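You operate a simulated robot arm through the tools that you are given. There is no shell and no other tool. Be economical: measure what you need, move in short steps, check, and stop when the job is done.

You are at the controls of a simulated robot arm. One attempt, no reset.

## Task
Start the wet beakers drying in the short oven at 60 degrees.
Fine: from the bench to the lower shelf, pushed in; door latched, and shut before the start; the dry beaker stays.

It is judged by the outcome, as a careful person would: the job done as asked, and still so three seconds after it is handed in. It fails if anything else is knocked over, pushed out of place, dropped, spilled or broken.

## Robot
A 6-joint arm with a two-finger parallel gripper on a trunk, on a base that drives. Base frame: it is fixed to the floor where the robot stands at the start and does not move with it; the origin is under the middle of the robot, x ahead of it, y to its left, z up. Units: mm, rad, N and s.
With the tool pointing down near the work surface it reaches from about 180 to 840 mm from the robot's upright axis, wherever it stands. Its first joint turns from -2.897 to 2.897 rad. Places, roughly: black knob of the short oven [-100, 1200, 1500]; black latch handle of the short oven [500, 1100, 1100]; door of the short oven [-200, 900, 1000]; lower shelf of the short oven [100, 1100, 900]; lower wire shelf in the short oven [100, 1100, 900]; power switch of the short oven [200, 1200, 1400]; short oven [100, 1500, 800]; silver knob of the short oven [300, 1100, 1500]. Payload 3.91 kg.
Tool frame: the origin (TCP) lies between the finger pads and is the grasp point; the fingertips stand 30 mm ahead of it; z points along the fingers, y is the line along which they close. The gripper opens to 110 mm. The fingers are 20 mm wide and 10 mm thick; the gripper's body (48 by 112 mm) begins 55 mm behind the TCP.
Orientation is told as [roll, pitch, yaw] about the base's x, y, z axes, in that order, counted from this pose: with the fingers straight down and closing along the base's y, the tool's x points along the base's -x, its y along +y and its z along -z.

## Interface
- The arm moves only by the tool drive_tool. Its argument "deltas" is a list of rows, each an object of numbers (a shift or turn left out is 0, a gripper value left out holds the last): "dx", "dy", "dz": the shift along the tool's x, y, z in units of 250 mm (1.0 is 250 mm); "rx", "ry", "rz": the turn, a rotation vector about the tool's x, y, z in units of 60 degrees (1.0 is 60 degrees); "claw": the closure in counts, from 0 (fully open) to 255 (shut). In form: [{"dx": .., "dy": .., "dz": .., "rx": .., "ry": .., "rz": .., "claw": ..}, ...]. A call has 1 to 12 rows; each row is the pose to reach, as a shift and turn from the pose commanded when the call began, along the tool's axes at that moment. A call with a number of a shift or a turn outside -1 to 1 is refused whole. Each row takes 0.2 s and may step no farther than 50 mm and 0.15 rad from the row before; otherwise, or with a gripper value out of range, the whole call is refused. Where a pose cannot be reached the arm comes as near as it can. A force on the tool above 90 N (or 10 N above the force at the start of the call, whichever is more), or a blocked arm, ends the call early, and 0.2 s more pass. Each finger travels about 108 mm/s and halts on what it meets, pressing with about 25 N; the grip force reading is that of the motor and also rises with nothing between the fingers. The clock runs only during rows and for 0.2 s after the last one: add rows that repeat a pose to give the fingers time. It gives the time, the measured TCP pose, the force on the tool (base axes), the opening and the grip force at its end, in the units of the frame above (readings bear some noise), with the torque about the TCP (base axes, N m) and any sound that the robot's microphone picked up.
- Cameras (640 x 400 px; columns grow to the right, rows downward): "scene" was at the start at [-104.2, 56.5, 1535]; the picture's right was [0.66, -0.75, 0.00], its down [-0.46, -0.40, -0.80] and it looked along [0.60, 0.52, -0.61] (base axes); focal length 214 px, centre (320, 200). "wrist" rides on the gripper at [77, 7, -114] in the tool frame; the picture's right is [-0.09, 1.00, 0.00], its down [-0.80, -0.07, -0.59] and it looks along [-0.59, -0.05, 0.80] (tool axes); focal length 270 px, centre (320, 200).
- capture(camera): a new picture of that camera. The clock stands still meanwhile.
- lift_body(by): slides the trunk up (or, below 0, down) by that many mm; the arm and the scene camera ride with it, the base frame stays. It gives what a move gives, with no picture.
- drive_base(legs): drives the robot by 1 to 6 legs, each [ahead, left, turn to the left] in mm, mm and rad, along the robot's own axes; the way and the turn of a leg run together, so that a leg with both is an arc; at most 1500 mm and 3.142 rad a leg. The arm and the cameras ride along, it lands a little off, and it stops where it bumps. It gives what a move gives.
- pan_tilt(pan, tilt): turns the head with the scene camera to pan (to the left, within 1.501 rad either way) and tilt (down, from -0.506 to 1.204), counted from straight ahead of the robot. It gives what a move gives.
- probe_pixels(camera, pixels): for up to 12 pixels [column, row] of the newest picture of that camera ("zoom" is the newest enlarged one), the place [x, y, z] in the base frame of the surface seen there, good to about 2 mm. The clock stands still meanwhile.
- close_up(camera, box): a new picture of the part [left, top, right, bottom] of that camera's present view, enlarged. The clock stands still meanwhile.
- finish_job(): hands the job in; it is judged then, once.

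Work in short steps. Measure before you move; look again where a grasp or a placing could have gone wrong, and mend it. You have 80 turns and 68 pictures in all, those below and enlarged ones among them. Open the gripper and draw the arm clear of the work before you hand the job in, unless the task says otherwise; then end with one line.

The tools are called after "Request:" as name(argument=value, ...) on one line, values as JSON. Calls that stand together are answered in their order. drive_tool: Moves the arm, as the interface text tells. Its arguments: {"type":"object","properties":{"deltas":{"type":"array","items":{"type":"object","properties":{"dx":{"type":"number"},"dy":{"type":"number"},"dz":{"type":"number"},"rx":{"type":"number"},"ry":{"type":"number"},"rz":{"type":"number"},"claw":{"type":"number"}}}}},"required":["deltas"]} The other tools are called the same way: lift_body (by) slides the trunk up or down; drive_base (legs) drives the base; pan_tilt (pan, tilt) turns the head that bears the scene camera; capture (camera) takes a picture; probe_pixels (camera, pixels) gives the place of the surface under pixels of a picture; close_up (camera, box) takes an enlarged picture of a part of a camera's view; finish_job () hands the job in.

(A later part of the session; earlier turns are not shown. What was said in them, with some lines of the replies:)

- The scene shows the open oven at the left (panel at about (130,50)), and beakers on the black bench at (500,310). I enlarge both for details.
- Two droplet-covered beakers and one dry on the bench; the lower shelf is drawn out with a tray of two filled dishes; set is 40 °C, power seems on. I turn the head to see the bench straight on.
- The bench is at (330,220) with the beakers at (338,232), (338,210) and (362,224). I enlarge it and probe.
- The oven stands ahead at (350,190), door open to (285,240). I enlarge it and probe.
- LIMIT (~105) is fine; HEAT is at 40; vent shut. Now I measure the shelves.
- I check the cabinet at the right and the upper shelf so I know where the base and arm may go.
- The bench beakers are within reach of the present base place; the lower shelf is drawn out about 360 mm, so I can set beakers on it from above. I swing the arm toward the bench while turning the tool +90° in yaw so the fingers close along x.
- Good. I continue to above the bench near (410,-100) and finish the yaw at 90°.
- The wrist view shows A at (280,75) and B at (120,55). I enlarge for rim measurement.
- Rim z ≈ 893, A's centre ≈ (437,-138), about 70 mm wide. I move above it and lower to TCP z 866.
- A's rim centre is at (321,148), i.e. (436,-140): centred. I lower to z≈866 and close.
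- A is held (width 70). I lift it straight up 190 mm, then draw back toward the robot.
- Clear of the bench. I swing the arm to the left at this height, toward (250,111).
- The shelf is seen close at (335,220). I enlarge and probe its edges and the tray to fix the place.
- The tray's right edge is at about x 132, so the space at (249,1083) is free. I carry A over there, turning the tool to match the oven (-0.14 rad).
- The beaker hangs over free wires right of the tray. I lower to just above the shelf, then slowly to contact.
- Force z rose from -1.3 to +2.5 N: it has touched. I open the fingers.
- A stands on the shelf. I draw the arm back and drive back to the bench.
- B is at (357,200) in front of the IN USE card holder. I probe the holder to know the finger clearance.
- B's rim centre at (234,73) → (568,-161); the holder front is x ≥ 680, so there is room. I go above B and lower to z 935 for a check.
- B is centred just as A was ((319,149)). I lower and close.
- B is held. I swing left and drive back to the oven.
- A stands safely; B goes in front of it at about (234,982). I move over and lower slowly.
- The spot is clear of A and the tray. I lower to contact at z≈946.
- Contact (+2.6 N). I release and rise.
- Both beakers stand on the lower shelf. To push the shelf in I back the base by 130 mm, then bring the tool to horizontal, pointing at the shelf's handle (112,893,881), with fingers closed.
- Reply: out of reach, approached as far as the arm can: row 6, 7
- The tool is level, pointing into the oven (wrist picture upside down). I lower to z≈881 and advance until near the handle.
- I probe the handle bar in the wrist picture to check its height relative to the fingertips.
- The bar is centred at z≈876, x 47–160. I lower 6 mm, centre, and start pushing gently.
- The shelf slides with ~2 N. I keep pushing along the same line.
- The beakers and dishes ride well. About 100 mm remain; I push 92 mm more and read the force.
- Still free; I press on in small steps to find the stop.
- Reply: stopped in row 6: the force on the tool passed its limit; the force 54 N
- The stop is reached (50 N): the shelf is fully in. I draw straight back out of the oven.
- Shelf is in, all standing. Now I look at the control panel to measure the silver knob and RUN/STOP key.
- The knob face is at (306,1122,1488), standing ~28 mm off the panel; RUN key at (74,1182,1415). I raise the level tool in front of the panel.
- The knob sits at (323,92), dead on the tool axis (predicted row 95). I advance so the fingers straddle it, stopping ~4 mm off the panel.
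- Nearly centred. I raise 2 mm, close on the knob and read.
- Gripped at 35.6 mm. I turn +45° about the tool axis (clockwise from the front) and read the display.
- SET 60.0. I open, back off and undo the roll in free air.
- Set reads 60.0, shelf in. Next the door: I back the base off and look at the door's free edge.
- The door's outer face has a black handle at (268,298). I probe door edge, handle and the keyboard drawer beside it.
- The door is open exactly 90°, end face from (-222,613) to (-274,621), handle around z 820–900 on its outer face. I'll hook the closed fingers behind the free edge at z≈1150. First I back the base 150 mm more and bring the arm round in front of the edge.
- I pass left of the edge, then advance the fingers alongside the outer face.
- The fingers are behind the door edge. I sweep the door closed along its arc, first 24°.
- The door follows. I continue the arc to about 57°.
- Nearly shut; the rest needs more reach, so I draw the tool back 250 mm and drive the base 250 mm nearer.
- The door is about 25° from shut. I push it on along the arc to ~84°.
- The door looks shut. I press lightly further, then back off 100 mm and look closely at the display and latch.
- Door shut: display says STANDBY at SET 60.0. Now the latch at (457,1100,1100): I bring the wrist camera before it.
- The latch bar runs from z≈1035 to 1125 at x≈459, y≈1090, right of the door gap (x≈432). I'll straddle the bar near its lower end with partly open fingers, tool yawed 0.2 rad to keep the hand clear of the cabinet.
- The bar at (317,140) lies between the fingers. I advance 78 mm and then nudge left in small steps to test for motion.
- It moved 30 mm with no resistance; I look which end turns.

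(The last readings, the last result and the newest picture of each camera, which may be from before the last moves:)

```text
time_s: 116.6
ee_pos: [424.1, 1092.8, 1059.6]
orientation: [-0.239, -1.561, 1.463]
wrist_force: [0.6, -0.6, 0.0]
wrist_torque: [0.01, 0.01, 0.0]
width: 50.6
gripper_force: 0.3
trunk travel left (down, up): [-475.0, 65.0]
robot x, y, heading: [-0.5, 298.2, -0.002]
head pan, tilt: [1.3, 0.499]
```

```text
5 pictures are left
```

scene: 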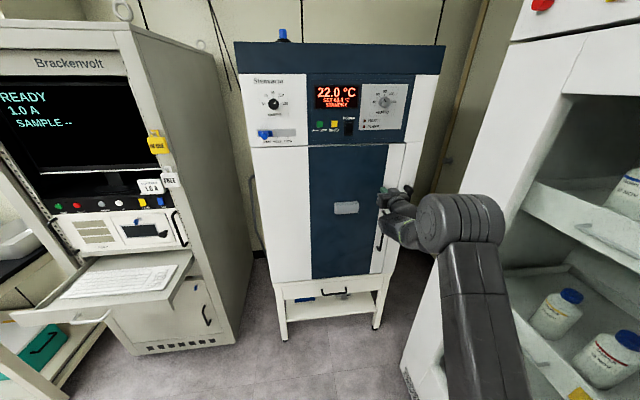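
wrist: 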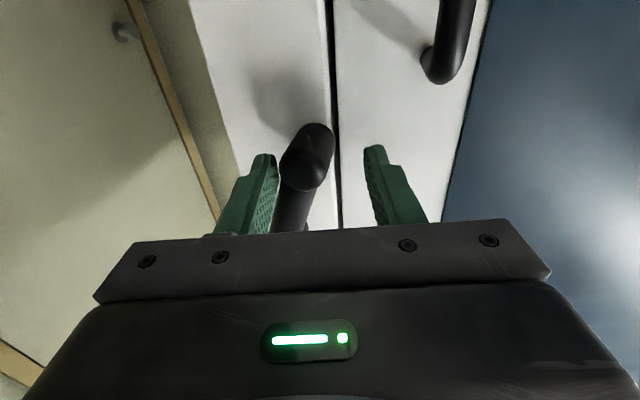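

The lower knob swung left (now at (308,155)); the pivot is the upper boss at about (459,z 1121). I continue the arc to ~60°, rolling the tool with the lever.

Request:
drive_tool(deltas=[{"dy": 0.03, "dx": -0.018, "dz": -0.01, "rz": 0.128}, {"dy": 0.058, "dx": -0.041, "dz": -0.02, "rz": 0.256}, {"dy": 0.083, "dx": -0.067, "dz": -0.029, "rz": 0.384}, {"dy": 0.104, "dx": -0.096, "dz": -0.037, "rz": 0.512}, {"dy": 0.121, "dx": -0.128, "dz": -0.045, "rz": 0.64}, {"dy": 0.134, "dx": -0.162, "dz": -0.051, "rz": 0.767}])

```text
time_s: 118.0
ee_pos: [389.1, 1091.9, 1099.0]
orientation: [1.555, -0.767, -0.335]
wrist_force: [0.1, -0.9, -0.4]
wrist_torque: [-0.02, 0.03, -0.03]
width: 50.5
gripper_force: 0.4
trunk travel left (down, up): [-475.0, 65.0]
robot x, y, heading: [-3.0, 301.3, -0.004]
head pan, tilt: [1.3, 0.499]
```

No resistance still. I carry it on to 90° and look.

Request:
drive_tool(deltas=[{"dy": 0.03, "dx": -0.018, "rz": 0.125}, {"dy": 0.058, "dx": -0.04, "rz": 0.25}, {"dy": 0.083, "dx": -0.065, "rz": 0.375}, {"dy": 0.104, "dx": -0.094, "rz": 0.5}])

Request:
capture(camera="wrist")

```text
time_s: 119.0
ee_pos: [386.8, 1092.0, 1136.6]
orientation: [1.56, -0.245, -0.345]
wrist_force: [-0.1, 0.3, -1.5]
wrist_torque: [0.02, 0.01, 0.0]
width: 50.4
gripper_force: 0.0
trunk travel left (down, up): [-475.0, 65.0]
robot x, y, heading: [-1.4, 297.6, 0.0]
head pan, tilt: [1.3, 0.499]
```

```text
4 pictures are left
```

wrist: 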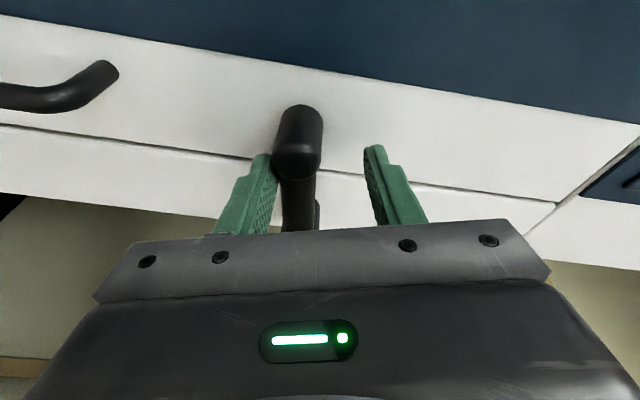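

The lever now lies across the door gap (knob at (298,150)). I push upward a bit more in small steps to find its stop.

Request:
drive_tool(deltas=[{"dy": 0.012, "rz": 0.04}, {"dy": 0.024, "rz": 0.08}, {"dy": 0.036, "rz": 0.12}, {"dy": 0.048, "rz": 0.16}, {"dy": 0.06, "rz": 0.2}, {"dy": 0.072, "rz": 0.22}])

```text
time_s: 120.4
ee_pos: [387.7, 1095.0, 1147.9]
orientation: [1.553, -0.015, -0.347]
wrist_force: [6.9, -4.8, -17.4]
wrist_torque: [-0.32, -0.22, -0.09]
width: 58.5
gripper_force: 8.7
trunk travel left (down, up): [-475.0, 65.0]
robot x, y, heading: [-2.5, 295.0, -0.001]
head pan, tilt: [1.3, 0.499]
```

A stop is met (17 N). I ease off, withdraw and check latch and display.

Request:
drive_tool(deltas=[{"dy": -0.03}, {"dy": -0.05}, {"dy": -0.05, "dz": -0.1}, {"dy": -0.05, "dz": -0.25}, {"dy": -0.05, "dz": -0.42}, {"dy": -0.05, "dz": -0.6}, {"dy": -0.05, "dz": -0.75}])

Request:
capture(camera="wrist")

```text
time_s: 122.0
ee_pos: [319.6, 917.8, 1140.5]
orientation: [1.561, -0.014, -0.345]
wrist_force: [-0.2, -0.1, -0.5]
wrist_torque: [0.02, 0.0, 0.02]
width: 50.2
gripper_force: 0.1
trunk travel left (down, up): [-475.0, 65.0]
robot x, y, heading: [-3.7, 297.3, -0.003]
head pan, tilt: [1.3, 0.499]
```

```text
3 pictures are left
```

wrist: 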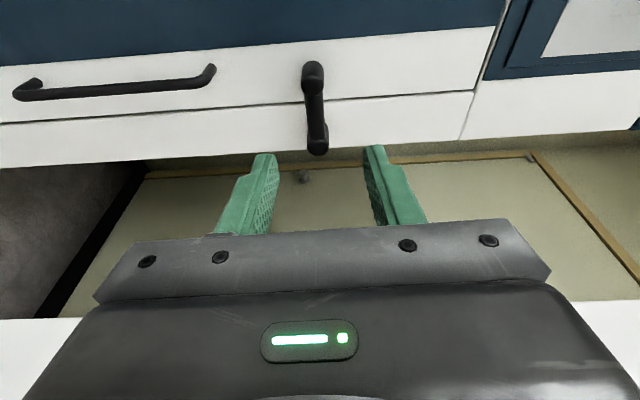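

The latch lies horizontally across the gap. I now rise toward the RUN/STOP key with fingers closed and tool squared to the panel.

Request:
drive_tool(deltas=[{"dy": 0.12, "dx": 0.09, "ry": 0.03, "claw": 255}, {"dy": 0.25, "dx": 0.18, "ry": 0.06}, {"dy": 0.38, "dx": 0.27, "ry": 0.09}, {"dy": 0.5, "dx": 0.36, "ry": 0.12}, {"dy": 0.62, "dx": 0.45, "ry": 0.15}, {"dy": 0.75, "dx": 0.54, "ry": 0.19}, {"dy": 0.88, "dx": 0.63, "ry": 0.19}, {"dy": 1.0, "dx": 0.72, "ry": 0.19}])

```text
time_s: 123.8
ee_pos: [152.8, 975.6, 1354.2]
orientation: [1.564, -0.014, -0.153]
wrist_force: [-0.1, 0.3, -0.2]
wrist_torque: [0.04, 0.05, -0.03]
width: 0.0
gripper_force: 24.7
out of reach, approached as far as the arm can: row 7, 8
trunk travel left (down, up): [-475.0, 65.0]
robot x, y, heading: [-2.9, 298.8, 0.002]
head pan, tilt: [1.3, 0.499]
```

Reach limit with this roll; I roll the tool back to the earlier good pose (camera below).

Request:
drive_tool(deltas=[{"rz": -0.14}, {"rz": -0.28}, {"rz": -0.42}, {"rz": -0.56}, {"rz": -0.7}, {"rz": -0.84}, {"rz": -0.98}])

Request:
drive_tool(deltas=[{"rz": -0.14}, {"rz": -0.28}, {"rz": -0.42}, {"rz": -0.507}])

```text
time_s: 125.4
ee_pos: [156.3, 973.6, 1353.9]
orientation: [1.547, -1.041, -0.127]
wrist_force: [0.0, -0.1, -1.3]
wrist_torque: [0.03, 0.0, 0.01]
width: 0.2
gripper_force: 25.1
trunk travel left (down, up): [-475.0, 65.0]
robot x, y, heading: [-2.9, 296.8, 0.001]
head pan, tilt: [1.3, 0.499]
```

```text
time_s: 126.4
ee_pos: [158.1, 973.2, 1354.1]
orientation: [-0.131, -1.558, 1.555]
wrist_force: [-1.5, 0.4, 0.2]
wrist_torque: [0.0, 0.02, -0.03]
width: 0.1
gripper_force: 25.1
trunk travel left (down, up): [-475.0, 65.0]
robot x, y, heading: [-0.8, 298.9, -0.009]
head pan, tilt: [1.3, 0.499]
```

Request:
drive_tool(deltas=[{"dx": -0.09, "dy": 0.15}, {"dx": -0.18, "dy": 0.3}, {"dx": -0.264, "dy": 0.454}, {"dx": -0.264, "dy": 0.454, "dz": 0.16}, {"dx": -0.264, "dy": 0.454, "dz": 0.32}, {"dx": -0.264, "dy": 0.454, "dz": 0.45}, {"dx": -0.264, "dy": 0.454, "dz": 0.45}])

Request:
capture(camera="wrist")

```text
time_s: 128.0
ee_pos: [59.8, 1103.5, 1420.4]
orientation: [0.026, -1.556, 1.396]
wrist_force: [-0.2, -0.4, -0.2]
wrist_torque: [0.01, -0.02, 0.03]
width: 0.0
gripper_force: 25.2
out of reach, approached as far as the arm can: row 1
trunk travel left (down, up): [-475.0, 65.0]
robot x, y, heading: [0.5, 298.2, -0.006]
head pan, tilt: [1.3, 0.499]
```

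```text
2 pictures are left
```

wrist: 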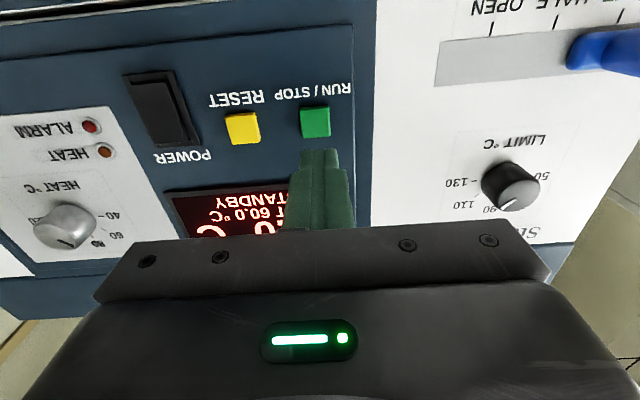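

Request:
probe_pixels(camera="wrist", pixels=[[315, 121], [302, 121], [329, 121], [315, 108], [315, 134]])

```text
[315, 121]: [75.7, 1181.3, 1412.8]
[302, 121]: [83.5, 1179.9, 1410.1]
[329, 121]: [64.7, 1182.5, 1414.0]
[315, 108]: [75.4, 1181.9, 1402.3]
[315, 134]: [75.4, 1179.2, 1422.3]
```

Key centre (75,1181,1412.5): I correct 7 mm down, 4 mm right, and press in one slow monotone push.

Request:
drive_tool(deltas=[{"dx": 0.028, "dy": -0.0145, "dz": 0.08}, {"dx": 0.028, "dy": -0.0145, "dz": 0.16}, {"dx": 0.028, "dy": -0.0145, "dz": 0.184}, {"dx": 0.028, "dy": -0.0145, "dz": 0.192}, {"dx": 0.028, "dy": -0.0145, "dz": 0.2}, {"dx": 0.028, "dy": -0.0145, "dz": 0.208}, {"dx": 0.028, "dy": -0.0145, "dz": 0.214}])

```text
time_s: 129.6
ee_pos: [72.1, 1154.5, 1412.1]
orientation: [0.013, -1.56, 1.408]
wrist_force: [-1.3, -2.1, 0.5]
wrist_torque: [0.06, -0.02, 0.05]
width: 0.0
gripper_force: 24.8
trunk travel left (down, up): [-475.0, 65.0]
robot x, y, heading: [-5.2, 295.7, -0.001]
head pan, tilt: [1.3, 0.499]
heard: click
```

Click heard once. I withdraw straight back and check the display.

Request:
drive_tool(deltas=[{"dz": -0.1}, {"dz": -0.25}, {"dz": -0.42}, {"dz": -0.6}, {"dz": -0.6, "claw": 0}, {"dz": -0.6}, {"dz": -0.6}])

Request:
close_up(camera="scene", box=[236, 50, 460, 190])

```text
time_s: 131.2
ee_pos: [49.6, 1007.1, 1412.4]
orientation: [0.031, -1.558, 1.394]
wrist_force: [-0.1, 0.0, -0.7]
wrist_torque: [0.01, -0.01, -0.02]
width: 109.8
gripper_force: 0.0
trunk travel left (down, up): [-475.0, 65.0]
robot x, y, heading: [-3.2, 298.9, -0.003]
head pan, tilt: [1.3, 0.499]
```

```text
2.86 times, centred on (348, 120) of scene
```

zoom: 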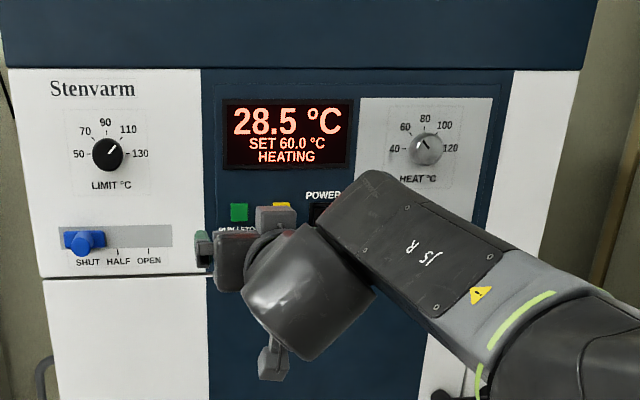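

HEATING at SET 60.0, latch across the door. I draw the arm further back, clear of the oven, and hand in.

Request:
drive_base(legs=[[0, -150, 0]])

Request:
close_up(camera="scene", box=[200, 40, 480, 280])

```text
time_s: 132.6
ee_pos: [49.5, 854.0, 1414.0]
orientation: [0.038, -1.558, 1.383]
wrist_force: [-0.4, -0.7, 0.5]
wrist_torque: [-0.02, 0.02, 0.0]
width: 110.3
gripper_force: 0.2
trunk travel left (down, up): [-475.0, 65.0]
robot x, y, heading: [-2.5, 149.3, -0.002]
head pan, tilt: [1.3, 0.499]
```

```text
1.67 times, centred on (340, 160) of scene
```

zoom: 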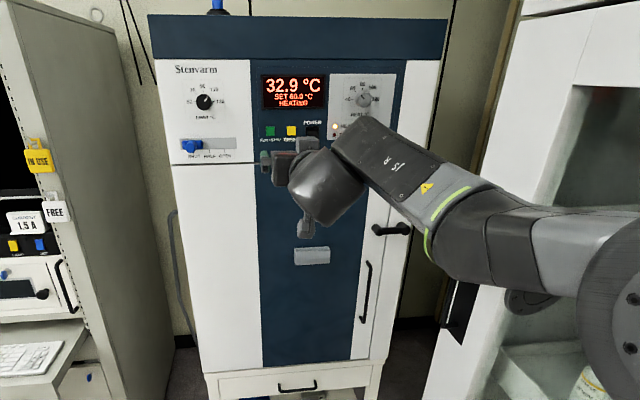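

The oven is heating (32.9 °C, SET 60.0), the door is shut with the latch across it, and the arm is clear. I hand the job in.

Request:
finish_job()

```text
The job is handed in.
```

The short oven is heating toward 60 °C, with both wet beakers on the lower shelf and the shelf pushed in. The door was shut and latched before the start, and the dry beaker was left on the bench.
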